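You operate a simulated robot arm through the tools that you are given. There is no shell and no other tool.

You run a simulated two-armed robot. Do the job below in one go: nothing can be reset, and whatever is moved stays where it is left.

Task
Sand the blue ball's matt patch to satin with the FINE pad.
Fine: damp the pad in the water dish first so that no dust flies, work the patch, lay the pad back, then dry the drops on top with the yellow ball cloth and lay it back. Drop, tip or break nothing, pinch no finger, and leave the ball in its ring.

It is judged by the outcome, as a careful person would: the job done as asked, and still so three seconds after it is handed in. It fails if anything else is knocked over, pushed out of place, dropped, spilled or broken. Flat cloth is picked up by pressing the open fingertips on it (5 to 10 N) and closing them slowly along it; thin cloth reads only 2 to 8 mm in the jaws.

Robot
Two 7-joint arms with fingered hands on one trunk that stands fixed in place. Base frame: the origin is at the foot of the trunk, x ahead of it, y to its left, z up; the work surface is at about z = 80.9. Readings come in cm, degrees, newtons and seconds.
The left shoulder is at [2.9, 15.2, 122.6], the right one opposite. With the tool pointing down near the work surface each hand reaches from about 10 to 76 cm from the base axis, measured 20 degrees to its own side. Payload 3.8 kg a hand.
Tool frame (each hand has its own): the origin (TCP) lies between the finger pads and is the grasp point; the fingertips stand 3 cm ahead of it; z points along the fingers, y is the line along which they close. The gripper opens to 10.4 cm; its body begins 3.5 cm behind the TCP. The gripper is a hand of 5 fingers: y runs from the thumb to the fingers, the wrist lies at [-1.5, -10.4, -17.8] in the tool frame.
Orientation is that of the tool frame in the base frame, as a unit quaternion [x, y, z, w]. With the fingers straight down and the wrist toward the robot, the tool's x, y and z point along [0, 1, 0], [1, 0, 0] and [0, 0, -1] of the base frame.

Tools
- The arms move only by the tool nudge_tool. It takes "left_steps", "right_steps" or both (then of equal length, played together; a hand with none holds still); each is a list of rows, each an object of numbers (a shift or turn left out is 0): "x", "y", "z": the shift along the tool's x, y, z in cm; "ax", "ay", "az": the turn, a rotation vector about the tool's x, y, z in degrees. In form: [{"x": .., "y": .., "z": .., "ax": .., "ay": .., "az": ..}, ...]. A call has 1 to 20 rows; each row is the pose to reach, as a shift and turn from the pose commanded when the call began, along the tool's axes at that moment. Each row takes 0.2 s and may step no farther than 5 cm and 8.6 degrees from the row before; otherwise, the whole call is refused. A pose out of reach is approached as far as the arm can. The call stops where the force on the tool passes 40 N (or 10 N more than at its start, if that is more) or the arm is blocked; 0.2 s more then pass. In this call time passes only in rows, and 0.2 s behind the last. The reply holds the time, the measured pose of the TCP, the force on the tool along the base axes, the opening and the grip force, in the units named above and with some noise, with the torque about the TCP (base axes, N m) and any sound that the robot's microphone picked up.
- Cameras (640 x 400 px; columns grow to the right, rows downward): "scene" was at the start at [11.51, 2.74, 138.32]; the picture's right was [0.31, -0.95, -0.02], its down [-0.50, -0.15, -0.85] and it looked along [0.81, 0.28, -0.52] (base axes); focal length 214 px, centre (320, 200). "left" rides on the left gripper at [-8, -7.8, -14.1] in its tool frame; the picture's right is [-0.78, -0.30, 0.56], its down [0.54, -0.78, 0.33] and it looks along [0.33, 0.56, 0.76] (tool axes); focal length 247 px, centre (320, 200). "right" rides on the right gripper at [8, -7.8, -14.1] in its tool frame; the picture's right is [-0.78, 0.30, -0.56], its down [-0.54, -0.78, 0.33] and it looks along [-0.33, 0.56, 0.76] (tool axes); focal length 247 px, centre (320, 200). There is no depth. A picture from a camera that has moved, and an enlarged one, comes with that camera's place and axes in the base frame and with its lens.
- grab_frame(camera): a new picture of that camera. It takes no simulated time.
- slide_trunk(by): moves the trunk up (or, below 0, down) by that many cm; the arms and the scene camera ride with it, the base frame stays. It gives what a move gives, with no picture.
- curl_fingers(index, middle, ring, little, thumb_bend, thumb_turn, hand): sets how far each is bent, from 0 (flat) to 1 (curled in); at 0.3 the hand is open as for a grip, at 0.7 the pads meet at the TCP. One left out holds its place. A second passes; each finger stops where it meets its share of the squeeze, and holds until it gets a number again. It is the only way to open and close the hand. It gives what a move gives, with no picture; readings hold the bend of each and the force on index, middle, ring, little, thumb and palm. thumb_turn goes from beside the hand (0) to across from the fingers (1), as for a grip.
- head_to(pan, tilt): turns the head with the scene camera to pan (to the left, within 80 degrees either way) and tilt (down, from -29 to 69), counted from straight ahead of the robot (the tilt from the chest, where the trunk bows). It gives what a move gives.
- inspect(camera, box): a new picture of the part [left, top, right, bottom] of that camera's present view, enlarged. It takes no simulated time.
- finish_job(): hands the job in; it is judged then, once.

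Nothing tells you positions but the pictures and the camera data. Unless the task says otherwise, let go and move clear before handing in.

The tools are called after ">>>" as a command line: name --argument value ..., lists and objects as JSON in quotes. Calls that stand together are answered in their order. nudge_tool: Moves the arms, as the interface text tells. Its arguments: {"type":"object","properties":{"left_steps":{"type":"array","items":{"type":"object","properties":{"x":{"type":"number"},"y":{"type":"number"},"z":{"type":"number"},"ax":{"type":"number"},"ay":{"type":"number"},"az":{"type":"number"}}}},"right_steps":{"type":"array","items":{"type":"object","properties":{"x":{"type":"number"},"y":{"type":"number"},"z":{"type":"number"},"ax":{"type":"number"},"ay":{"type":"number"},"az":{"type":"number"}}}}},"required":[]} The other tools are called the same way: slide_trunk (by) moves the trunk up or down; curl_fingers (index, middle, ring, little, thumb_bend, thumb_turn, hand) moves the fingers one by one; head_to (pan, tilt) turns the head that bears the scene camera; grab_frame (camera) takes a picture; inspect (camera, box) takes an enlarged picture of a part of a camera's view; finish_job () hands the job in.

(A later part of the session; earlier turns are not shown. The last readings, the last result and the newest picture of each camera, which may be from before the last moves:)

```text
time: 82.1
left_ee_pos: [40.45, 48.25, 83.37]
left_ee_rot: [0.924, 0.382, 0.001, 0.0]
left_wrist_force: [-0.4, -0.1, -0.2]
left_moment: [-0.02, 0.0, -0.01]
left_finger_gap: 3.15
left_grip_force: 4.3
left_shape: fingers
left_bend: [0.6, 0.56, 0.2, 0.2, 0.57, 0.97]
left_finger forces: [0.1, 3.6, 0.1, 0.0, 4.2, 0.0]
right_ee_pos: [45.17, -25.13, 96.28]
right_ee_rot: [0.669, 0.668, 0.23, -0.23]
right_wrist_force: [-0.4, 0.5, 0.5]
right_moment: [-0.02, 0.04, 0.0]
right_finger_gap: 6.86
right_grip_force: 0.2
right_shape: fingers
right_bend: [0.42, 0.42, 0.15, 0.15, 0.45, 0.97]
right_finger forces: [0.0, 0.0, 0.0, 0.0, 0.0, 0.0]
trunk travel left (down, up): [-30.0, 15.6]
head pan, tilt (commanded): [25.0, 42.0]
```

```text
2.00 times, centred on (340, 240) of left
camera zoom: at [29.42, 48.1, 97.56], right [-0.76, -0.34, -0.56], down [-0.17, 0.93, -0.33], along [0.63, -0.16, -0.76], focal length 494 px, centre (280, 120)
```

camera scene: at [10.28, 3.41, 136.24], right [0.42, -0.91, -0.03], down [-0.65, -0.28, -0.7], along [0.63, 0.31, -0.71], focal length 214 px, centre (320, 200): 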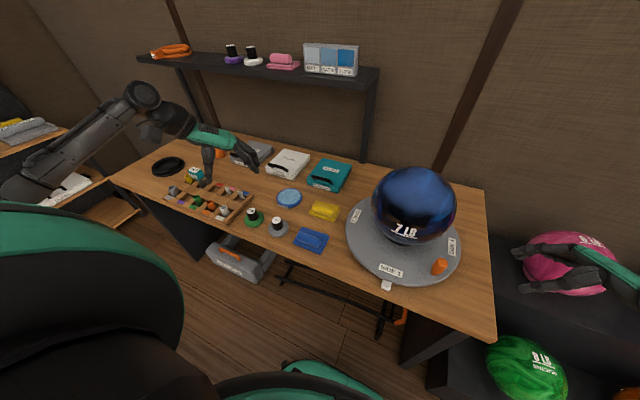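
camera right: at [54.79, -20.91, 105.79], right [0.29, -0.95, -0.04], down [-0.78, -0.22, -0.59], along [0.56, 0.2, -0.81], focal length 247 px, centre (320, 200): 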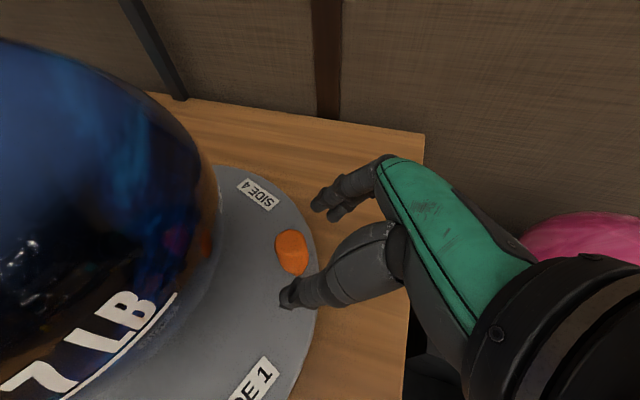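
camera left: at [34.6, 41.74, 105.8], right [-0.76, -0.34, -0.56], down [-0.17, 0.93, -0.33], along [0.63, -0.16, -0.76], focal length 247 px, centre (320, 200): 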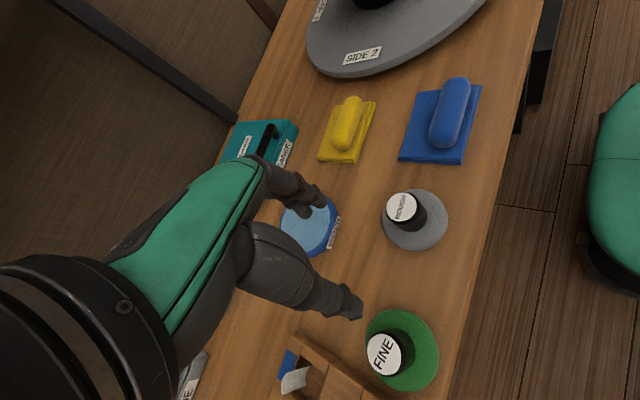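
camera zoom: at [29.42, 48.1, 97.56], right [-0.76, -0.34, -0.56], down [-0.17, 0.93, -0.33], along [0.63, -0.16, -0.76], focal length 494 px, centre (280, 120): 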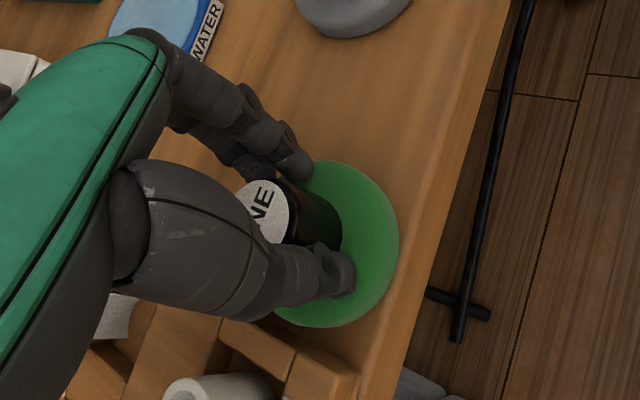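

>>> curl_fingers --hand "left" --index 0.5 --middle 0.5 --thumb_bend 0.53

>>> nudge_tool --left_steps '[{"x": 0.35}, {"x": 0.65, "y": 0.1}]'

>>> curl_fingers --hand "left" --index 0.62 --middle 0.62 --thumb_bend 0.64

>>> inspect --camera "left" --box '[240, 140, 440, 340]'

```text
time: 83.1
left_ee_pos: [40.68, 48.32, 83.48]
left_ee_rot: [0.924, 0.382, -0.001, 0.0]
left_wrist_force: [0.8, -0.6, -0.1]
left_moment: [-0.02, 0.02, 0.01]
left_finger_gap: 4.76
left_grip_force: 0.1
left_shape: fingers
left_bend: [0.5, 0.5, 0.2, 0.2, 0.53, 0.97]
left_finger forces: [0.1, 0.0, 0.0, 0.1, 0.0, 0.1]
right_ee_pos: [45.14, -25.11, 96.24]
right_ee_rot: [0.669, 0.668, 0.23, -0.23]
right_wrist_force: [-0.2, -0.6, 0.0]
right_moment: [0.01, 0.0, -0.03]
right_finger_gap: 6.87
right_grip_force: 0.1
right_shape: fingers
right_bend: [0.42, 0.42, 0.15, 0.15, 0.45, 0.97]
right_finger forces: [0.1, 0.1, 0.1, 0.0, 0.0, 0.0]
trunk travel left (down, up): [-30.0, 15.6]
head pan, tilt (commanded): [25.0, 42.0]
```

```text
time: 83.7
left_ee_pos: [41.09, 48.64, 83.43]
left_ee_rot: [0.924, 0.382, 0.0, 0.0]
left_wrist_force: [-0.2, 0.1, 0.4]
left_moment: [-0.02, -0.01, 0.01]
left_finger_gap: 4.8
left_grip_force: 0.5
left_shape: fingers
left_bend: [0.5, 0.5, 0.2, 0.2, 0.53, 0.97]
left_finger forces: [0.1, 0.0, 0.0, 0.0, 0.1, 0.0]
right_ee_pos: [45.16, -25.12, 96.24]
right_ee_rot: [0.67, 0.667, 0.23, -0.23]
right_wrist_force: [-0.7, 0.1, 0.1]
right_moment: [0.01, -0.02, -0.02]
right_finger_gap: 6.85
right_grip_force: 0.0
right_shape: fingers
right_bend: [0.42, 0.42, 0.15, 0.15, 0.45, 0.97]
right_finger forces: [0.0, 0.1, 0.0, 0.0, 0.0, 0.0]
trunk travel left (down, up): [-30.0, 15.6]
head pan, tilt (commanded): [25.0, 42.0]
```

```text
time: 84.7
left_ee_pos: [41.05, 48.7, 83.46]
left_ee_rot: [0.924, 0.383, 0.001, -0.001]
left_wrist_force: [0.0, 0.9, -0.3]
left_moment: [0.0, -0.03, -0.02]
left_finger_gap: 2.69
left_grip_force: 3.2
left_shape: fingers
left_bend: [0.59, 0.6, 0.2, 0.2, 0.61, 0.97]
left_finger forces: [1.6, 1.8, 0.0, 0.0, 3.6, 0.0]
right_ee_pos: [45.13, -25.22, 96.2]
right_ee_rot: [0.669, 0.668, 0.23, -0.232]
right_wrist_force: [0.5, -0.5, 0.6]
right_moment: [-0.04, 0.01, 0.02]
right_finger_gap: 6.87
right_grip_force: 0.0
right_shape: fingers
right_bend: [0.42, 0.42, 0.15, 0.15, 0.45, 0.97]
right_finger forces: [0.0, 0.1, 0.0, 0.1, 0.1, 0.0]
trunk travel left (down, up): [-30.0, 15.6]
head pan, tilt (commanded): [25.0, 42.0]
```

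```text
2.00 times, centred on (340, 240) of left
camera zoom: at [29.94, 48.48, 97.64], right [-0.76, -0.34, -0.56], down [-0.17, 0.93, -0.33], along [0.63, -0.16, -0.76], focal length 494 px, centre (280, 120)
```

zoom: 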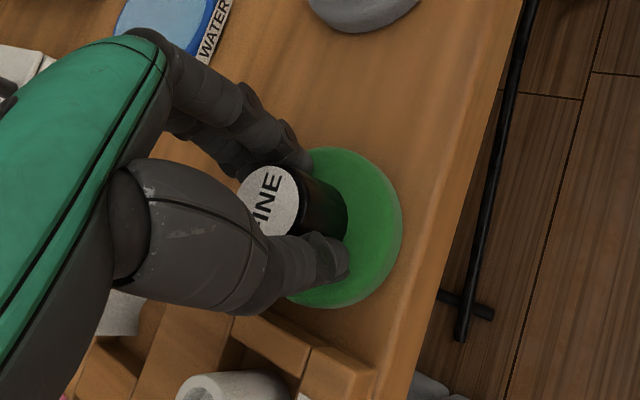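

>>> curl_fingers --hand "left" --index 0.72 --middle 0.72 --thumb_bend 0.74

>>> inspect --camera "left" --box '[240, 140, 440, 340]'

```text
time: 85.7
left_ee_pos: [41.15, 48.65, 83.56]
left_ee_rot: [0.924, 0.382, 0.0, 0.0]
left_wrist_force: [0.7, -0.6, 0.9]
left_moment: [0.01, 0.02, -0.02]
left_finger_gap: 2.45
left_grip_force: 14.9
left_shape: fingers
left_bend: [0.61, 0.64, 0.2, 0.2, 0.61, 0.95]
left_finger forces: [7.9, 6.9, 0.1, 0.0, 14.6, 0.0]
right_ee_pos: [45.14, -25.19, 96.45]
right_ee_rot: [0.669, 0.669, 0.23, -0.229]
right_wrist_force: [0.4, -0.4, -0.1]
right_moment: [0.0, 0.03, 0.03]
right_finger_gap: 6.85
right_grip_force: 0.0
right_shape: fingers
right_bend: [0.42, 0.42, 0.15, 0.15, 0.45, 0.97]
right_finger forces: [0.0, 0.0, 0.0, 0.0, 0.1, 0.0]
trunk travel left (down, up): [-30.0, 15.6]
head pan, tilt (commanded): [25.0, 42.0]
```

```text
2.00 times, centred on (340, 240) of left
camera zoom: at [29.94, 48.47, 97.65], right [-0.76, -0.34, -0.56], down [-0.17, 0.93, -0.33], along [0.63, -0.16, -0.76], focal length 494 px, centre (280, 120)
```

zoom: 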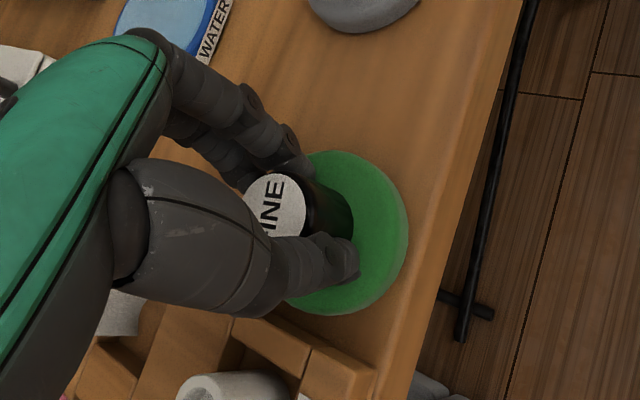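

Firm grip (about 15 N). I'll lift the pad gently and check that it hangs straight.

>>> nudge_tool --left_steps '[{"z": -0.6}, {"z": -1.3}, {"z": -2.2}, {"z": -3.2}, {"z": -4.5}]'

>>> inspect --camera "left" --box '[240, 140, 440, 340]'

>>> inspect --camera "scene" --box '[180, 140, 310, 240]'

```text
time: 86.9
left_ee_pos: [41.16, 48.75, 88.01]
left_ee_rot: [0.924, 0.383, -0.001, 0.0]
left_wrist_force: [0.3, -0.2, -0.1]
left_moment: [0.02, -0.01, -0.02]
left_finger_gap: 2.43
left_grip_force: 14.4
left_shape: fingers
left_bend: [0.61, 0.64, 0.2, 0.2, 0.61, 0.95]
left_finger forces: [7.9, 6.7, 0.0, 0.1, 14.7, 0.0]
right_ee_pos: [45.18, -25.11, 96.3]
right_ee_rot: [0.669, 0.668, 0.23, -0.231]
right_wrist_force: [-0.6, 0.8, 0.2]
right_moment: [-0.01, -0.03, 0.03]
right_finger_gap: 6.85
right_grip_force: 0.1
right_shape: fingers
right_bend: [0.42, 0.42, 0.15, 0.15, 0.45, 0.97]
right_finger forces: [0.0, 0.0, 0.1, 0.0, 0.0, 0.0]
trunk travel left (down, up): [-30.0, 15.6]
head pan, tilt (commanded): [25.0, 42.0]
```

```text
2.00 times, centred on (340, 240) of left
camera zoom: at [29.98, 48.56, 102.13], right [-0.76, -0.34, -0.56], down [-0.17, 0.93, -0.33], along [0.63, -0.16, -0.76], focal length 494 px, centre (280, 120)
```

zoom: 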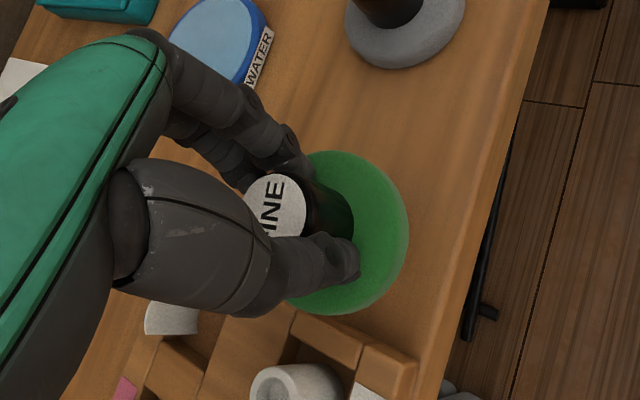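

```text
4.00 times, centred on (245, 190) of scene
camera zoom: at [10.27, 3.4, 136.24], right [0.42, -0.91, -0.03], down [-0.65, -0.28, -0.7], along [0.63, 0.31, -0.71], focal length 858 px, centre (620, 240)
```

zoom: 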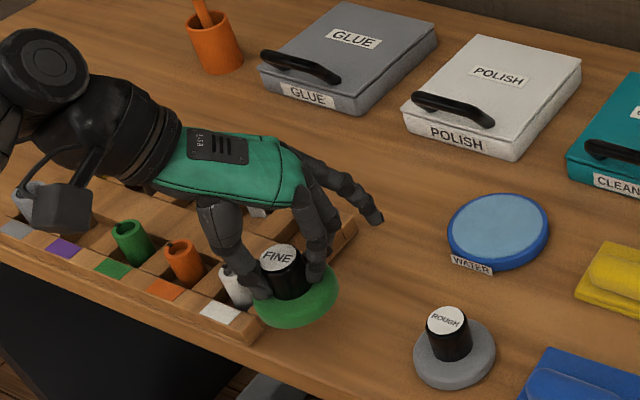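

The pad is held straight. Now I'll carry it over to the water dish and check the alignment from above.

>>> nudge_tool --left_steps '[{"x": 0.3, "y": 1, "z": -2}, {"x": 0.9, "y": 3, "z": -4}, {"x": 1.6, "y": 5.5, "z": -5}, {"x": 2.4, "y": 8, "z": -5}, {"x": 3.1, "y": 10.5, "z": -5}, {"x": 3.9, "y": 13, "z": -5}, {"x": 4.6, "y": 15.5, "z": -5}, {"x": 5.23, "y": 17.6, "z": -5}]'

>>> grab_frame --camera "left"

>>> inspect --camera "scene" --box '[230, 120, 360, 230]'

```text
time: 88.7
left_ee_pos: [57.47, 39.91, 92.9]
left_ee_rot: [0.924, 0.382, -0.001, -0.001]
left_wrist_force: [-0.8, 0.5, -1.0]
left_moment: [0.02, 0.01, -0.03]
left_finger_gap: 2.43
left_grip_force: 14.2
left_shape: fingers
left_bend: [0.61, 0.64, 0.2, 0.2, 0.61, 0.95]
left_finger forces: [7.8, 6.8, 0.1, 0.0, 14.6, 0.0]
right_ee_pos: [45.22, -25.24, 96.25]
right_ee_rot: [0.669, 0.668, 0.23, -0.23]
right_wrist_force: [-1.0, -1.0, -0.6]
right_moment: [0.02, 0.04, 0.03]
right_finger_gap: 6.85
right_grip_force: 0.0
right_shape: fingers
right_bend: [0.42, 0.42, 0.15, 0.15, 0.45, 0.97]
right_finger forces: [0.0, 0.0, 0.0, 0.0, 0.0, 0.0]
trunk travel left (down, up): [-30.0, 15.6]
head pan, tilt (commanded): [25.0, 42.0]
```

```text
taken
camera left: at [46.29, 39.69, 107.09], right [-0.76, -0.34, -0.56], down [-0.17, 0.93, -0.33], along [0.63, -0.16, -0.76], focal length 247 px, centre (320, 200)
```

left: 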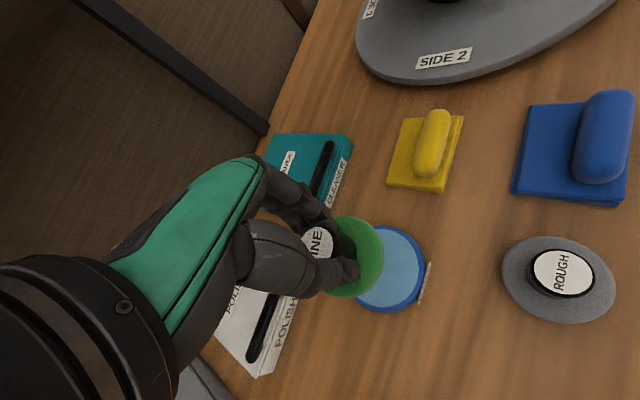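

```text
3.64 times, centred on (295, 175) of scene
camera zoom: at [10.36, 3.36, 136.23], right [0.42, -0.91, -0.03], down [-0.65, -0.28, -0.7], along [0.63, 0.31, -0.71], focal length 780 px, centre (411, 291)
```

zoom: 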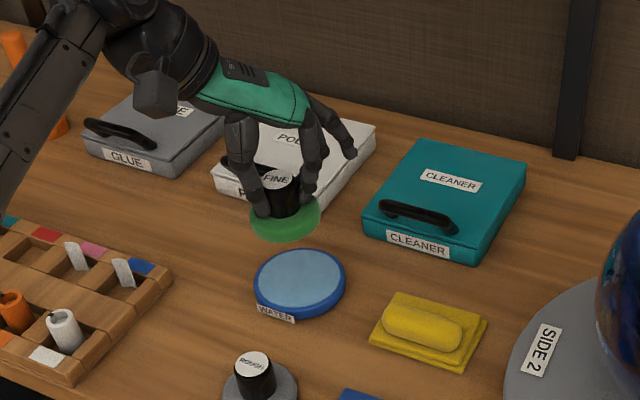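

>>> inspect --camera "left" --box '[290, 190, 450, 330]'

```text
2.86 times, centred on (370, 260) of left
camera zoom: at [46.29, 39.69, 107.09], right [-0.76, -0.34, -0.56], down [-0.17, 0.93, -0.33], along [0.63, -0.16, -0.76], focal length 706 px, centre (177, 29)
```

zoom: 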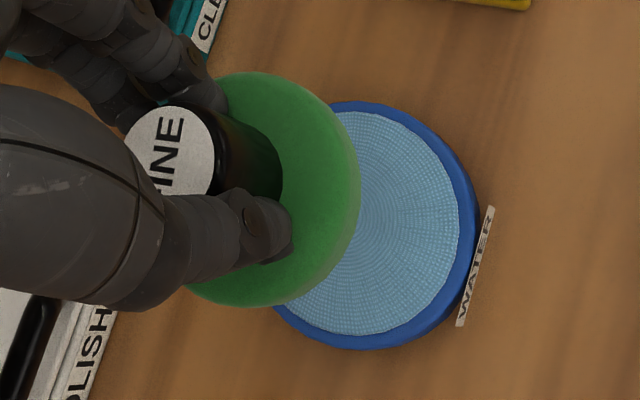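

>>> nudge_tool --left_steps '[{"x": -0.08, "y": -0.2, "z": 2}, {"x": -0.08, "y": -0.2, "z": 4}, {"x": -0.08, "y": -0.2, "z": 5.7}, {"x": -0.08, "y": -0.2, "z": 6.9}]'

>>> inspect --camera "left" --box '[290, 190, 450, 330]'

>>> inspect --camera "scene" --box '[240, 140, 340, 220]'

```text
time: 89.7
left_ee_pos: [57.17, 39.99, 86.11]
left_ee_rot: [0.924, 0.382, 0.0, -0.001]
left_wrist_force: [-0.2, 0.3, -0.4]
left_moment: [0.02, -0.01, 0.0]
left_finger_gap: 2.45
left_grip_force: 14.7
left_shape: fingers
left_bend: [0.61, 0.64, 0.2, 0.2, 0.61, 0.95]
left_finger forces: [7.8, 6.7, 0.1, 0.1, 14.6, 0.0]
right_ee_pos: [45.29, -25.14, 96.25]
right_ee_rot: [0.67, 0.668, 0.23, -0.231]
right_wrist_force: [1.0, -0.2, 0.2]
right_moment: [0.0, 0.03, -0.02]
right_finger_gap: 6.84
right_grip_force: 0.1
right_shape: fingers
right_bend: [0.42, 0.42, 0.15, 0.15, 0.45, 0.97]
right_finger forces: [0.1, 0.1, 0.0, 0.0, 0.0, 0.0]
trunk travel left (down, up): [-30.0, 15.6]
head pan, tilt (commanded): [25.0, 42.0]
```

```text
2.86 times, centred on (370, 260) of left
camera zoom: at [46.06, 39.85, 100.21], right [-0.76, -0.34, -0.56], down [-0.17, 0.93, -0.33], along [0.63, -0.16, -0.76], focal length 706 px, centre (177, 29)
```

zoom: 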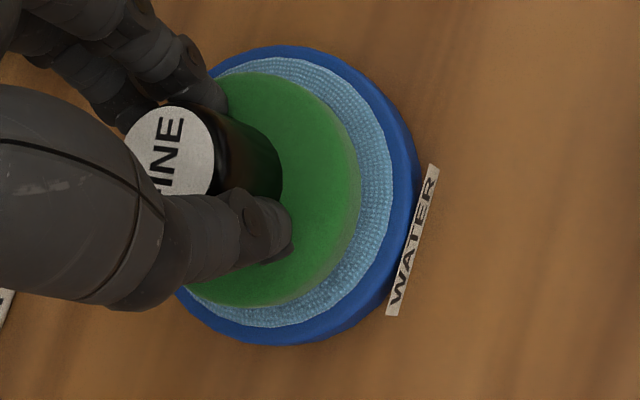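

```text
5.00 times, centred on (290, 180) of scene
camera zoom: at [10.32, 3.41, 136.23], right [0.42, -0.91, -0.03], down [-0.65, -0.28, -0.7], along [0.63, 0.31, -0.71], focal length 1072 px, centre (470, 300)
```

zoom: 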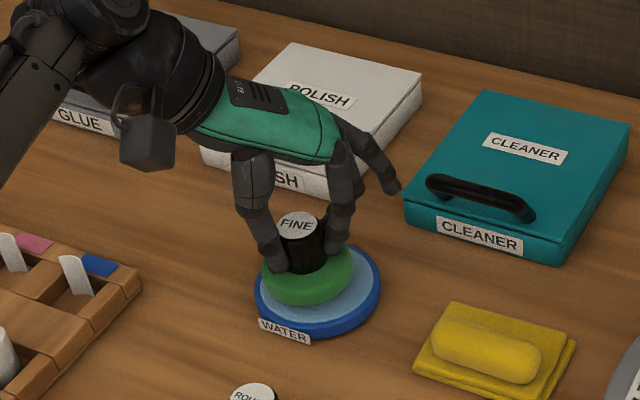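

>>> nudge_tool --left_steps '[{"z": 0.4}, {"z": 0.8}, {"z": 1.1}, {"z": 1.4}]'

>>> inspect --camera "left" --box '[290, 190, 450, 330]'

```text
time: 90.7
left_ee_pos: [57.15, 39.95, 85.02]
left_ee_rot: [0.924, 0.383, 0.003, 0.001]
left_wrist_force: [3.3, 0.5, 14.6]
left_moment: [0.06, 0.09, -0.03]
left_finger_gap: 2.41
left_grip_force: 16.0
left_shape: fingers
left_bend: [0.61, 0.64, 0.2, 0.2, 0.62, 0.95]
left_finger forces: [8.6, 8.5, 0.1, 0.0, 14.9, 0.0]
right_ee_pos: [45.15, -25.26, 96.38]
right_ee_rot: [0.67, 0.668, 0.23, -0.23]
right_wrist_force: [-0.8, 0.3, -0.7]
right_moment: [-0.01, 0.0, -0.01]
right_finger_gap: 6.87
right_grip_force: 0.1
right_shape: fingers
right_bend: [0.42, 0.42, 0.15, 0.15, 0.45, 0.97]
right_finger forces: [0.0, 0.1, 0.0, 0.0, 0.0, 0.1]
trunk travel left (down, up): [-30.0, 15.6]
head pan, tilt (commanded): [25.0, 42.0]
```

```text
2.86 times, centred on (370, 260) of left
camera zoom: at [45.93, 39.76, 99.07], right [-0.75, -0.34, -0.56], down [-0.17, 0.93, -0.33], along [0.63, -0.16, -0.76], focal length 706 px, centre (177, 29)
```

zoom: 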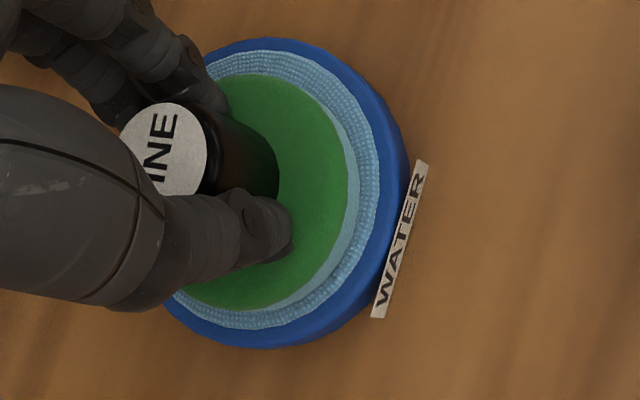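

The pad is pressed into the water (about 14 N). I'll ease the pressure, let it soak briefly, then lift slowly.

>>> nudge_tool --left_steps '[{"z": -0.2}, {"z": -0.2}, {"z": -0.2}, {"z": -0.2}, {"z": -0.2}, {"z": -0.3}, {"z": -0.6}, {"z": -1.0}, {"z": -1.5}, {"z": -2}, {"z": -2}, {"z": -2}, {"z": -2}, {"z": -2}, {"z": -3}, {"z": -4}, {"z": -5}]'

>>> inspect --camera "left" --box '[290, 190, 450, 330]'

>>> inspect --camera "scene" --box '[240, 130, 340, 220]'

```text
time: 94.3
left_ee_pos: [57.07, 39.81, 89.62]
left_ee_rot: [0.925, 0.381, 0.0, 0.0]
left_wrist_force: [-0.4, -0.2, 0.3]
left_moment: [-0.01, -0.01, 0.0]
left_finger_gap: 2.39
left_grip_force: 14.8
left_shape: fingers
left_bend: [0.61, 0.65, 0.2, 0.2, 0.62, 0.95]
left_finger forces: [7.7, 7.0, 0.1, 0.0, 14.7, 0.0]
right_ee_pos: [45.26, -25.08, 96.28]
right_ee_rot: [0.669, 0.668, 0.23, -0.229]
right_wrist_force: [0.0, 0.0, 0.1]
right_moment: [0.01, -0.01, 0.0]
right_finger_gap: 6.84
right_grip_force: 0.0
right_shape: fingers
right_bend: [0.42, 0.42, 0.15, 0.15, 0.45, 0.97]
right_finger forces: [0.1, 0.0, 0.1, 0.1, 0.1, 0.1]
trunk travel left (down, up): [-30.0, 15.6]
head pan, tilt (commanded): [25.0, 42.0]
```

```text
2.86 times, centred on (370, 260) of left
camera zoom: at [46.0, 39.83, 103.77], right [-0.76, -0.34, -0.56], down [-0.17, 0.93, -0.33], along [0.63, -0.16, -0.76], focal length 706 px, centre (177, 29)
```

zoom: 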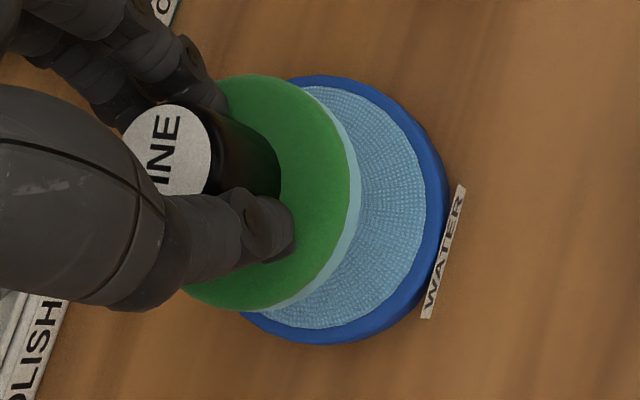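

```text
4.44 times, centred on (290, 175) of scene
camera zoom: at [10.29, 3.4, 136.24], right [0.42, -0.91, -0.03], down [-0.65, -0.28, -0.7], along [0.63, 0.31, -0.71], focal length 953 px, centre (453, 311)
```

zoom: 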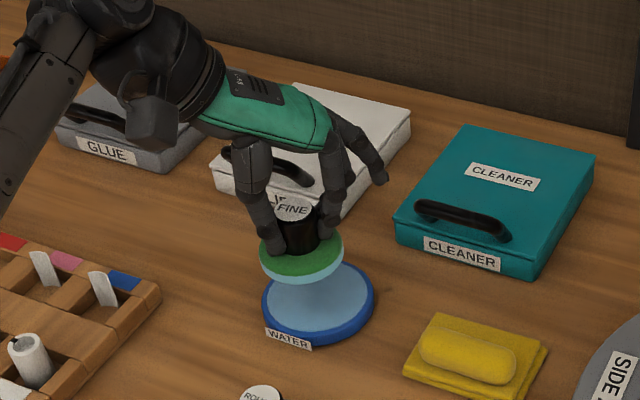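

The pad's underside is now wet (pale blue rim). I'll raise it, carry it over above the ball's matt patch and tilt the hand about 20° to face the patch.

>>> nudge_tool --left_steps '[{"z": -4}, {"z": -8}, {"x": -1.5, "y": 1, "z": -12}, {"x": -3.5, "y": 2.4, "z": -16}, {"x": -6, "y": 4.1, "z": -19.5}, {"x": -9, "y": 6.2, "z": -22}, {"x": -12, "y": 8.2, "z": -23}, {"x": -15, "y": 10.3, "z": -23}, {"x": -18, "y": 12.3, "z": -23}, {"x": -21, "y": 14.4, "z": -23, "ax": -1.5, "ay": 1.1}, {"x": -24, "y": 16.4, "z": -23, "ax": -4, "ay": 3}, {"x": -27, "y": 18.5, "z": -23, "ax": -6.5, "ay": 4.8}, {"x": -29.5, "y": 20.2, "z": -23, "ax": -9, "ay": 6.7}, {"x": -31.5, "y": 21.6, "z": -23, "ax": -11.5, "ay": 8.5}, {"x": -33, "y": 22.6, "z": -23, "ax": -13.7, "ay": 10.1}, {"x": -33.9, "y": 23.2, "z": -23, "ax": -15.7, "ay": 11.6}]'

>>> head_to --pan -3 --tilt 45

>>> grab_frame --camera "scene"

>>> grab_frame --camera "left"

```text
time: 97.7
left_ee_pos: [49.5, -0.26, 112.65]
left_ee_rot: [0.91, 0.377, 0.145, 0.088]
left_wrist_force: [0.8, -0.4, -1.2]
left_moment: [0.02, -0.02, 0.0]
left_finger_gap: 2.37
left_grip_force: 14.1
left_shape: fingers
left_bend: [0.61, 0.65, 0.2, 0.2, 0.62, 0.95]
left_finger forces: [7.0, 7.0, 0.1, 0.0, 14.2, 0.0]
right_ee_pos: [45.16, -25.14, 96.32]
right_ee_rot: [0.669, 0.668, 0.231, -0.23]
right_wrist_force: [-0.1, 0.2, 0.2]
right_moment: [-0.02, 0.02, -0.02]
right_finger_gap: 6.82
right_grip_force: 0.1
right_shape: fingers
right_bend: [0.42, 0.42, 0.15, 0.15, 0.45, 0.97]
right_finger forces: [0.0, 0.0, 0.0, 0.0, 0.0, 0.0]
trunk travel left (down, up): [-30.0, 15.6]
head pan, tilt (commanded): [25.0, 42.0]
```

```text
time: 98.6
left_ee_pos: [49.42, -0.26, 112.59]
left_ee_rot: [0.911, 0.376, 0.145, 0.087]
left_wrist_force: [-0.8, 0.1, -0.1]
left_moment: [0.01, -0.05, -0.03]
left_finger_gap: 2.38
left_grip_force: 14.2
left_shape: fingers
left_bend: [0.61, 0.65, 0.2, 0.2, 0.62, 0.95]
left_finger forces: [7.1, 7.0, 0.1, 0.0, 14.3, 0.0]
right_ee_pos: [45.24, -25.29, 96.3]
right_ee_rot: [0.669, 0.668, 0.23, -0.23]
right_wrist_force: [0.1, 0.2, -0.2]
right_moment: [0.03, 0.02, 0.03]
right_finger_gap: 6.85
right_grip_force: 0.0
right_shape: fingers
right_bend: [0.42, 0.42, 0.15, 0.15, 0.45, 0.97]
right_finger forces: [0.1, 0.1, 0.0, 0.0, 0.0, 0.0]
trunk travel left (down, up): [-30.0, 15.6]
head pan, tilt (commanded): [-3.0, 45.0]
```

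```text
taken
camera scene: at [10.81, -0.56, 135.77], right [-0.05, -1.0, 0.0], down [-0.75, 0.04, -0.66], along [0.66, -0.04, -0.75], focal length 214 px, centre (320, 200)
```

scene: 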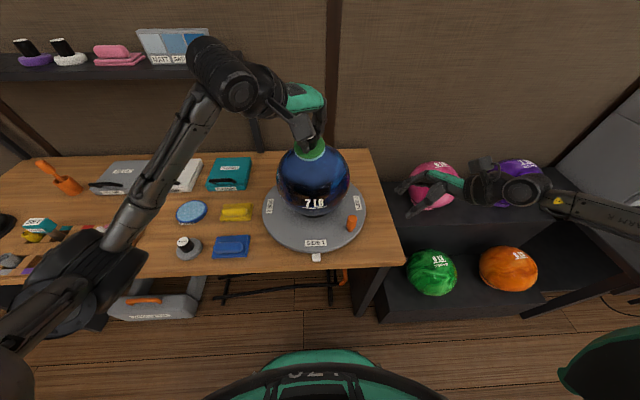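

```text
taken
camera left: at [34.23, 0.13, 122.29], right [-0.54, -0.37, -0.76], down [-0.04, 0.91, -0.42], along [0.84, -0.19, -0.5], focal length 247 px, centre (320, 200)
```

left: 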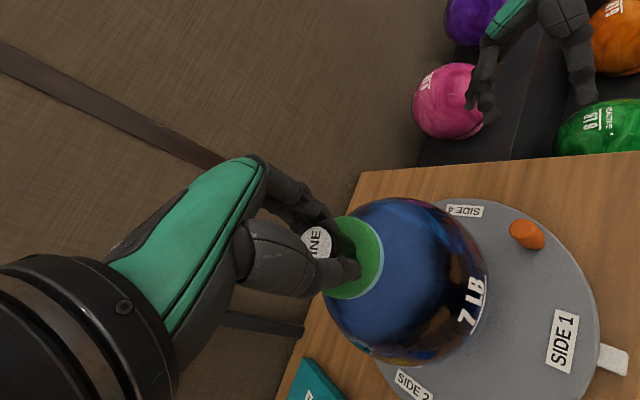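

>>> inspect --camera "left" --box '[290, 170, 510, 380]'

>>> inspect --camera "scene" --box '[250, 80, 380, 220]'

>>> grab_frame --camera "right"

```text
1.90 times, centred on (400, 275) of left
camera zoom: at [34.23, 0.13, 122.29], right [-0.54, -0.37, -0.76], down [-0.04, 0.91, -0.42], along [0.84, -0.19, -0.5], focal length 470 px, centre (168, 57)
```

zoom: 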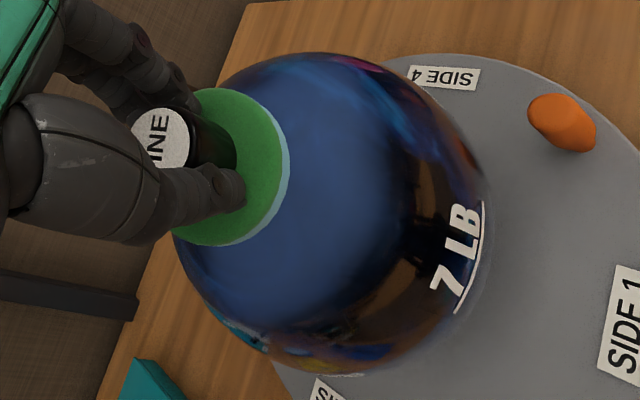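

```text
2.86 times, centred on (315, 150) of scene
camera zoom: at [10.81, -0.56, 135.77], right [-0.05, -1.0, 0.0], down [-0.75, 0.04, -0.66], along [0.66, -0.04, -0.75], focal length 613 px, centre (334, 343)
```

zoom: 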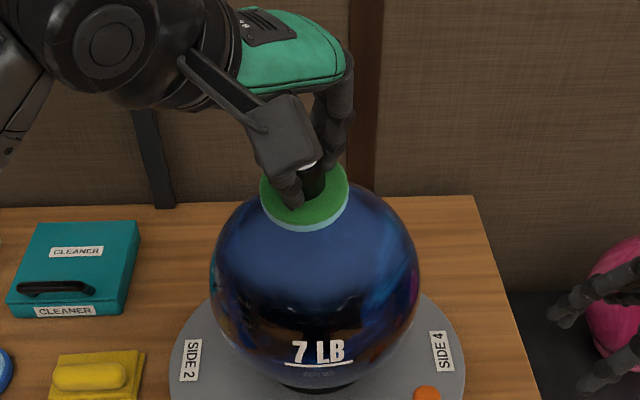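

```text
taken
camera right: at [37.55, -27.68, 112.38], right [0.29, -0.95, -0.04], down [-0.78, -0.22, -0.59], along [0.56, 0.2, -0.81], focal length 247 px, centre (320, 200)
```

right: 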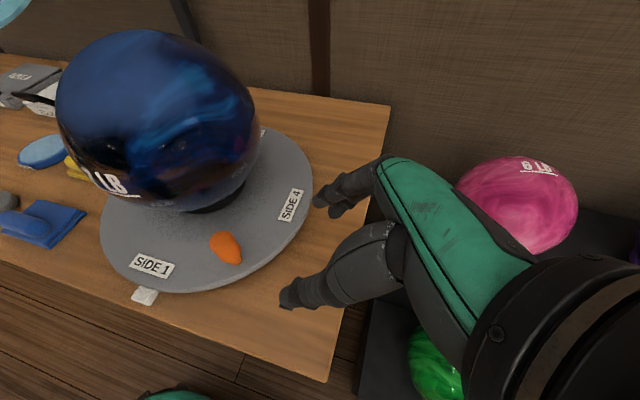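

The pad is above the patch. I'll approach the ball surface slowly along the pad axis, watching the force.

>>> nudge_tool --left_steps '[{"z": 1}, {"z": 2}, {"z": 3}, {"z": 3.6}]'

>>> inspect --camera "left" --box '[290, 170, 510, 380]'

>>> inspect --camera "scene" --box '[270, 110, 360, 210]'

```text
time: 99.6
left_ee_pos: [50.71, -0.5, 109.21]
left_ee_rot: [0.911, 0.377, 0.144, 0.088]
left_wrist_force: [0.2, 0.2, -0.8]
left_moment: [-0.01, -0.03, -0.02]
left_finger_gap: 2.37
left_grip_force: 14.6
left_shape: fingers
left_bend: [0.61, 0.65, 0.2, 0.2, 0.62, 0.95]
left_finger forces: [7.0, 6.9, 0.1, 0.1, 14.2, 0.0]
right_ee_pos: [45.25, -25.12, 96.33]
right_ee_rot: [0.669, 0.668, 0.23, -0.231]
right_wrist_force: [-0.4, -0.9, 0.3]
right_moment: [-0.01, 0.01, 0.03]
right_finger_gap: 6.88
right_grip_force: 0.0
right_shape: fingers
right_bend: [0.42, 0.42, 0.15, 0.15, 0.45, 0.97]
right_finger forces: [0.0, 0.1, 0.0, 0.0, 0.0, 0.0]
trunk travel left (down, up): [-30.0, 15.6]
head pan, tilt (commanded): [-3.0, 45.0]
```

```text
1.90 times, centred on (400, 275) of left
camera zoom: at [35.48, -0.07, 118.87], right [-0.53, -0.37, -0.76], down [-0.04, 0.91, -0.42], along [0.84, -0.19, -0.5], focal length 470 px, centre (168, 57)
```

zoom: 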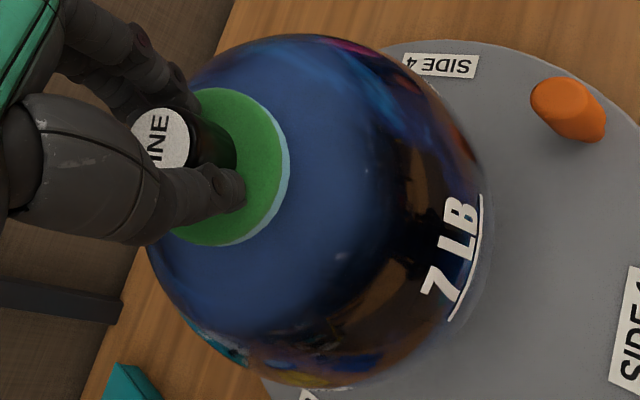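

```text
4.00 times, centred on (315, 160) of scene
camera zoom: at [10.81, -0.57, 135.77], right [-0.05, -1.0, 0.0], down [-0.75, 0.04, -0.66], along [0.66, -0.04, -0.75], focal length 858 px, centre (340, 360)
```

zoom: 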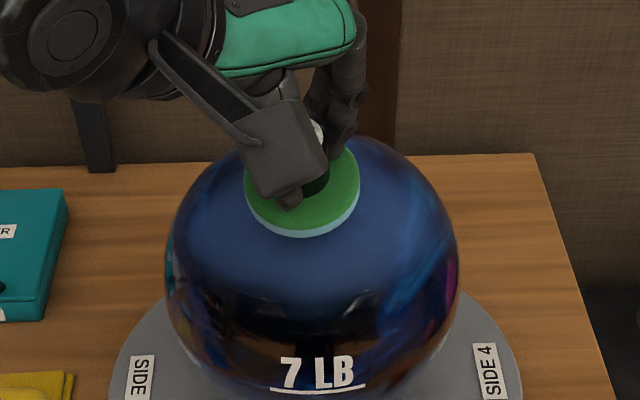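

>>> nudge_tool --left_steps '[{"z": 0.3}, {"z": 0.6}, {"z": 0.9}]'

```text
time: 100.4
left_ee_pos: [51.09, -0.65, 108.2]
left_ee_rot: [0.911, 0.377, 0.145, 0.086]
left_wrist_force: [0.2, -0.4, -0.1]
left_moment: [-0.02, 0.03, -0.03]
left_finger_gap: 2.36
left_grip_force: 14.2
left_shape: fingers
left_bend: [0.61, 0.65, 0.2, 0.2, 0.62, 0.95]
left_finger forces: [7.2, 6.8, 0.1, 0.1, 14.2, 0.0]
right_ee_pos: [45.2, -25.17, 96.25]
right_ee_rot: [0.67, 0.667, 0.23, -0.23]
right_wrist_force: [0.4, 0.4, -0.9]
right_moment: [-0.02, 0.01, -0.01]
right_finger_gap: 6.84
right_grip_force: 0.0
right_shape: fingers
right_bend: [0.42, 0.42, 0.15, 0.15, 0.45, 0.97]
right_finger forces: [0.0, 0.0, 0.1, 0.1, 0.0, 0.1]
trunk travel left (down, up): [-30.0, 15.6]
head pan, tilt (commanded): [-3.0, 45.0]
```

>>> nudge_tool --left_steps '[{"z": 0.3}, {"z": 0.6}]'

>>> inspect --camera "left" --box '[290, 170, 450, 310]'

```text
time: 101.0
left_ee_pos: [51.13, -0.7, 107.79]
left_ee_rot: [0.911, 0.376, 0.144, 0.087]
left_wrist_force: [-0.3, 0.2, -0.2]
left_moment: [-0.05, 0.0, -0.01]
left_finger_gap: 2.38
left_grip_force: 13.7
left_shape: fingers
left_bend: [0.61, 0.65, 0.2, 0.2, 0.62, 0.95]
left_finger forces: [7.2, 6.9, 0.0, 0.0, 14.3, 0.0]
right_ee_pos: [45.13, -25.25, 96.3]
right_ee_rot: [0.67, 0.667, 0.23, -0.231]
right_wrist_force: [-0.4, -0.3, 0.1]
right_moment: [-0.01, -0.01, 0.01]
right_finger_gap: 6.89
right_grip_force: 0.1
right_shape: fingers
right_bend: [0.42, 0.42, 0.15, 0.15, 0.45, 0.97]
right_finger forces: [0.0, 0.1, 0.0, 0.0, 0.0, 0.0]
trunk travel left (down, up): [-30.0, 15.6]
head pan, tilt (commanded): [-3.0, 45.0]
```

```text
2.86 times, centred on (370, 240) of left
camera zoom: at [36.02, -0.19, 117.43], right [-0.53, -0.37, -0.76], down [-0.04, 0.91, -0.42], along [0.84, -0.19, -0.5], focal length 706 px, centre (177, 86)
```

zoom: 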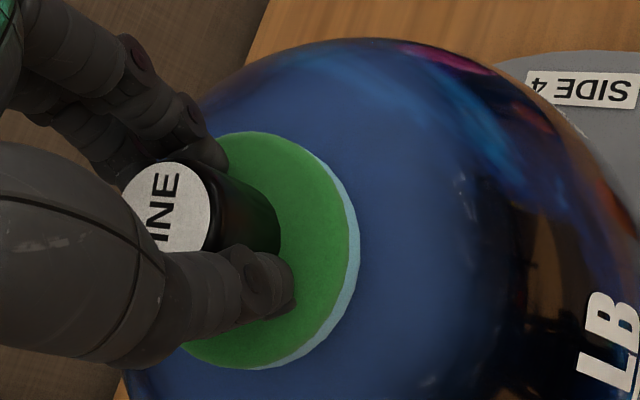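

>>> nudge_tool --left_steps '[{"z": 0.25}, {"z": 0.5}]'

```text
time: 101.6
left_ee_pos: [51.22, -0.67, 107.43]
left_ee_rot: [0.91, 0.378, 0.147, 0.087]
left_wrist_force: [-0.6, -0.7, 4.5]
left_moment: [0.01, 0.01, -0.01]
left_finger_gap: 2.37
left_grip_force: 14.5
left_shape: fingers
left_bend: [0.61, 0.65, 0.2, 0.2, 0.62, 0.95]
left_finger forces: [7.2, 7.4, 0.0, 0.0, 14.5, 0.0]
right_ee_pos: [45.03, -25.15, 96.2]
right_ee_rot: [0.669, 0.668, 0.231, -0.23]
right_wrist_force: [0.1, -0.2, -0.4]
right_moment: [0.02, -0.01, 0.01]
right_finger_gap: 6.85
right_grip_force: 0.1
right_shape: fingers
right_bend: [0.42, 0.42, 0.15, 0.15, 0.45, 0.97]
right_finger forces: [0.1, 0.0, 0.0, 0.0, 0.1, 0.0]
trunk travel left (down, up): [-30.0, 15.6]
head pan, tilt (commanded): [-3.0, 45.0]
```

Contact: about 4.5 N at the patch centre. I'll now rub a first half-circle about 2 cm out, keeping the pad tangent to the ball, then check force and appearance.

>>> nudge_tool --left_steps '[{"x": 1.44, "y": 0, "z": 0.13, "ax": 0, "ay": -5}, {"x": 3.04, "y": 0, "z": 0.34, "ax": 0, "ay": -10.6}, {"x": 2.63, "y": 1.52, "z": 0.34, "ax": 5.3, "ay": -9.18}, {"x": 1.52, "y": 2.63, "z": 0.34, "ax": 9.18, "ay": -5.3}, {"x": 0, "y": 3.04, "z": 0.34, "ax": 10.6, "ay": 0}, {"x": -1.52, "y": 2.63, "z": 0.34, "ax": 9.18, "ay": 5.3}, {"x": -2.63, "y": 1.52, "z": 0.34, "ax": 5.3, "ay": 9.18}, {"x": -3.04, "y": 0, "z": 0.34, "ax": 0, "ay": 10.6}]'

>>> inspect --camera "scene" --box '[270, 110, 360, 210]'

```text
time: 103.4
left_ee_pos: [49.24, -2.82, 106.38]
left_ee_rot: [0.894, 0.383, 0.228, 0.052]
left_wrist_force: [-1.1, -0.7, 1.5]
left_moment: [0.0, 0.0, 0.02]
left_finger_gap: 2.38
left_grip_force: 15.5
left_shape: fingers
left_bend: [0.61, 0.65, 0.2, 0.2, 0.62, 0.94]
left_finger forces: [7.8, 7.3, 0.0, 0.0, 14.8, 0.0]
right_ee_pos: [45.12, -25.2, 96.33]
right_ee_rot: [0.669, 0.668, 0.23, -0.23]
right_wrist_force: [0.4, -0.4, 0.0]
right_moment: [-0.03, -0.03, -0.01]
right_finger_gap: 6.87
right_grip_force: 0.1
right_shape: fingers
right_bend: [0.42, 0.42, 0.15, 0.15, 0.45, 0.97]
right_finger forces: [0.1, 0.0, 0.0, 0.1, 0.0, 0.1]
trunk travel left (down, up): [-30.0, 15.6]
head pan, tilt (commanded): [-3.0, 45.0]
```

```text
4.00 times, centred on (315, 160) of scene
camera zoom: at [10.67, -0.49, 135.78], right [-0.05, -1.0, 0.0], down [-0.75, 0.04, -0.66], along [0.66, -0.04, -0.75], focal length 858 px, centre (340, 360)
```

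zoom: 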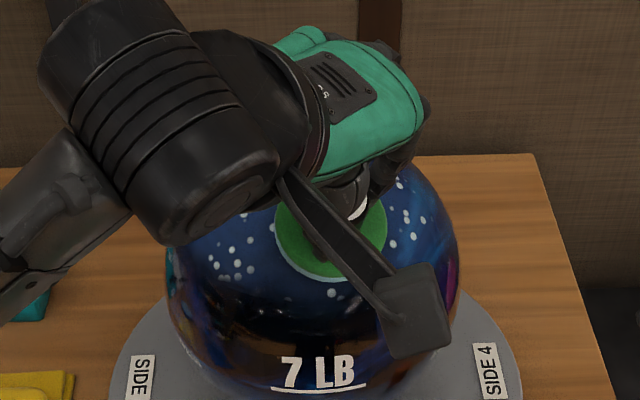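

Drops of water show on the patch, so the wet sanding is working, though contact is light here. I'll rub back to the centre with a bit more pressure and check.

>>> nudge_tool --left_steps '[{"x": 1.44, "z": 0.1, "ay": -5}, {"x": 3.04, "z": 0.25, "ay": -10.6}]'

>>> inspect --camera "left" --box '[290, 170, 510, 380]'

>>> inspect --camera "scene" --box '[270, 110, 360, 210]'

```text
time: 104.0
left_ee_pos: [51.33, -0.66, 107.3]
left_ee_rot: [0.911, 0.377, 0.146, 0.088]
left_wrist_force: [-4.6, -0.8, 5.5]
left_moment: [-0.01, 0.14, -0.06]
left_finger_gap: 2.36
left_grip_force: 15.0
left_shape: fingers
left_bend: [0.61, 0.65, 0.2, 0.2, 0.62, 0.94]
left_finger forces: [8.1, 6.4, 0.0, 0.0, 15.1, 0.0]
right_ee_pos: [45.1, -25.14, 96.41]
right_ee_rot: [0.669, 0.668, 0.231, -0.23]
right_wrist_force: [0.4, -0.6, 0.0]
right_moment: [0.02, 0.02, -0.03]
right_finger_gap: 6.83
right_grip_force: 0.1
right_shape: fingers
right_bend: [0.42, 0.42, 0.15, 0.15, 0.45, 0.97]
right_finger forces: [0.0, 0.0, 0.0, 0.0, 0.0, 0.1]
trunk travel left (down, up): [-30.0, 15.6]
head pan, tilt (commanded): [-3.0, 45.0]
```

```text
1.90 times, centred on (400, 275) of left
camera zoom: at [36.12, -0.15, 117.05], right [-0.53, -0.37, -0.76], down [-0.04, 0.91, -0.42], along [0.84, -0.19, -0.5], focal length 470 px, centre (168, 57)
```

zoom: 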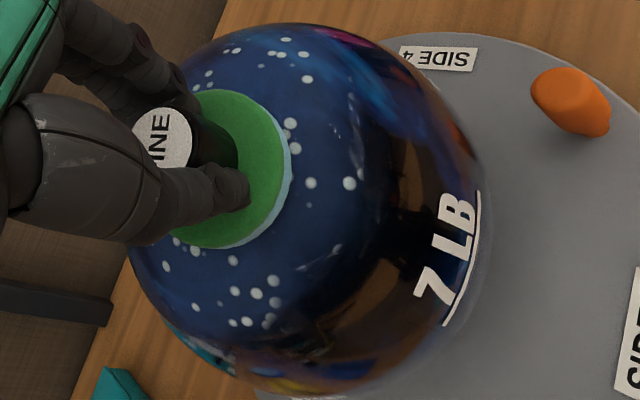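

```text
4.00 times, centred on (315, 160) of scene
camera zoom: at [10.69, -0.51, 135.79], right [-0.05, -1.0, 0.0], down [-0.75, 0.04, -0.66], along [0.66, -0.04, -0.75], focal length 858 px, centre (340, 360)
```

zoom: 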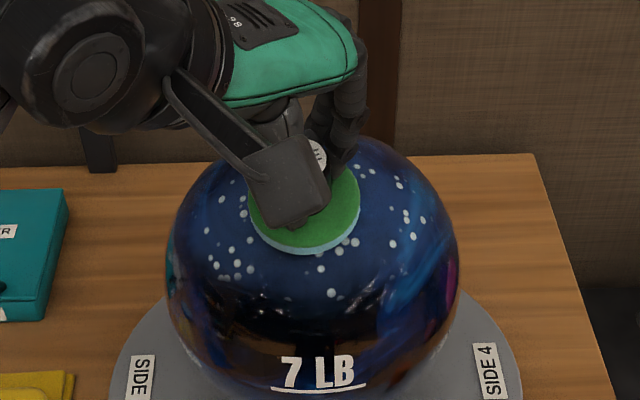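

The hazy look has already changed noticeably. Before rubbing any more I'll lift the pad off and look closely at the patch.

>>> nudge_tool --left_steps '[{"z": -1}, {"z": -2.5}, {"z": -4.5}, {"x": 2, "z": -7}, {"x": 5, "z": -9}]'

>>> inspect --camera "left" --box '[290, 170, 510, 380]'

>>> inspect --camera "scene" --box '[265, 125, 365, 215]'

>>> inspect --camera "right" --box '[30, 0, 290, 230]'

```text
time: 105.2
left_ee_pos: [51.63, 3.36, 116.74]
left_ee_rot: [0.911, 0.377, 0.145, 0.087]
left_wrist_force: [-0.2, 0.6, -0.3]
left_moment: [0.02, 0.02, -0.02]
left_finger_gap: 2.39
left_grip_force: 13.4
left_shape: fingers
left_bend: [0.61, 0.65, 0.2, 0.2, 0.62, 0.94]
left_finger forces: [7.4, 6.9, 0.1, 0.0, 14.1, 0.1]
right_ee_pos: [45.19, -25.09, 96.31]
right_ee_rot: [0.669, 0.668, 0.23, -0.231]
right_wrist_force: [-0.4, -0.1, 0.3]
right_moment: [0.01, -0.04, 0.01]
right_finger_gap: 6.84
right_grip_force: 0.0
right_shape: fingers
right_bend: [0.42, 0.42, 0.15, 0.15, 0.45, 0.97]
right_finger forces: [0.0, 0.0, 0.0, 0.1, 0.0, 0.0]
trunk travel left (down, up): [-30.0, 15.6]
head pan, tilt (commanded): [-3.0, 45.0]
```

```text
1.90 times, centred on (400, 275) of left
camera zoom: at [36.52, 3.76, 126.5], right [-0.54, -0.37, -0.76], down [-0.04, 0.91, -0.42], along [0.84, -0.19, -0.5], focal length 470 px, centre (168, 57)
```

zoom: 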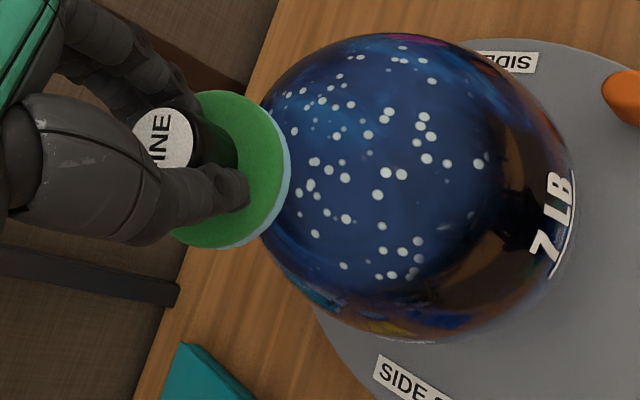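

```text
4.44 times, centred on (315, 170) of scene
camera zoom: at [10.82, -0.51, 135.77], right [-0.05, -1.0, 0.0], down [-0.75, 0.04, -0.66], along [0.66, -0.04, -0.75], focal length 953 px, centre (342, 333)
```

zoom: 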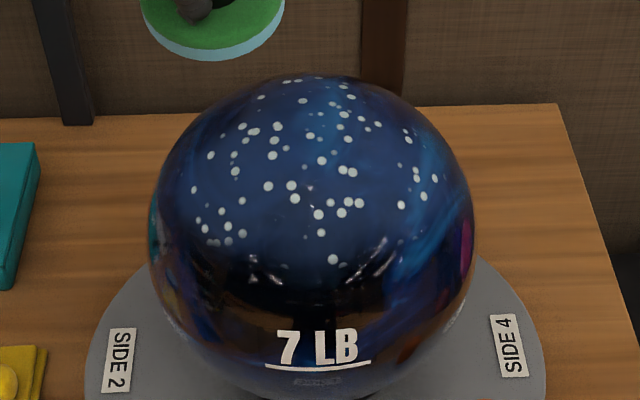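

```text
1.74 times, centred on (160, 115) of right
camera zoom: at [37.56, -27.63, 112.39], right [0.29, -0.95, -0.04], down [-0.78, -0.22, -0.59], along [0.56, 0.2, -0.81], focal length 430 px, centre (598, 348)
```

zoom: 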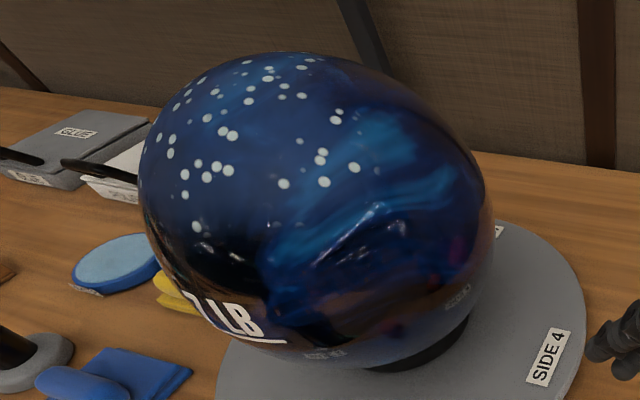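

>>> inspect --camera "left" --box '[350, 170, 460, 280]'

>>> inspect --camera "left" --box '[400, 240, 500, 340]'

>>> inspect --camera "scene" --box '[285, 140, 345, 190]'

>>> inspect --camera "scene" --box '[120, 20, 240, 75]'

```text
3.64 times, centred on (405, 225) of left
camera zoom: at [36.52, 3.76, 126.5], right [-0.54, -0.37, -0.76], down [-0.04, 0.91, -0.42], along [0.84, -0.19, -0.5], focal length 898 px, centre (11, 109)
```

zoom: 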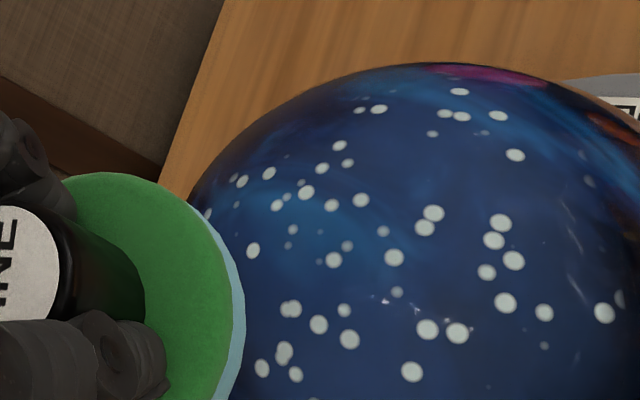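

```text
4.00 times, centred on (450, 290) of left
camera zoom: at [36.52, 3.76, 126.5], right [-0.54, -0.37, -0.76], down [-0.04, 0.91, -0.42], along [0.84, -0.19, -0.5], focal length 988 px, centre (-200, -160)
```

zoom: 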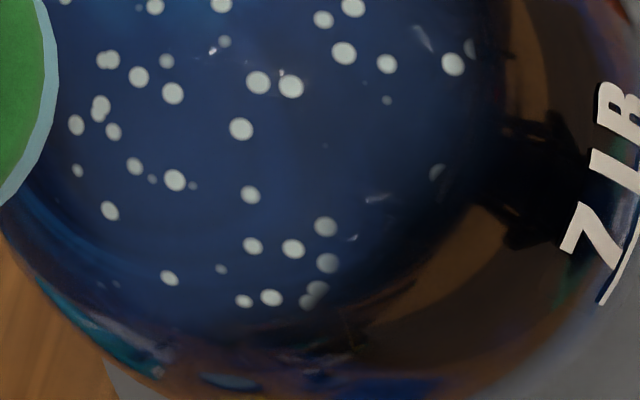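

```text
8.00 times, centred on (315, 165) of scene
camera zoom: at [10.82, -0.51, 135.77], right [-0.05, -1.0, 0.0], down [-0.75, 0.04, -0.66], along [0.66, -0.04, -0.75], focal length 1716 px, centre (360, 480)
```

zoom: 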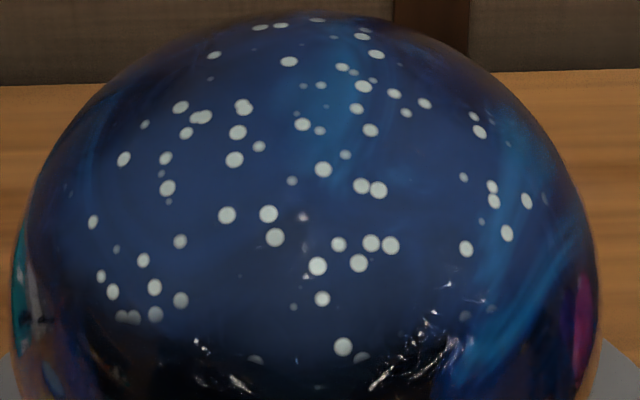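

```text
5.33 times, centred on (180, 48) of scene
camera zoom: at [10.82, -0.51, 135.77], right [-0.05, -1.0, 0.0], down [-0.75, 0.04, -0.66], along [0.66, -0.04, -0.75], focal length 1144 px, centre (1067, 1013)
```

zoom: 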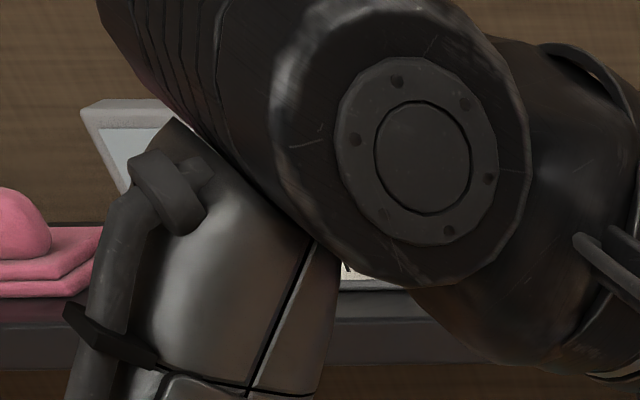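

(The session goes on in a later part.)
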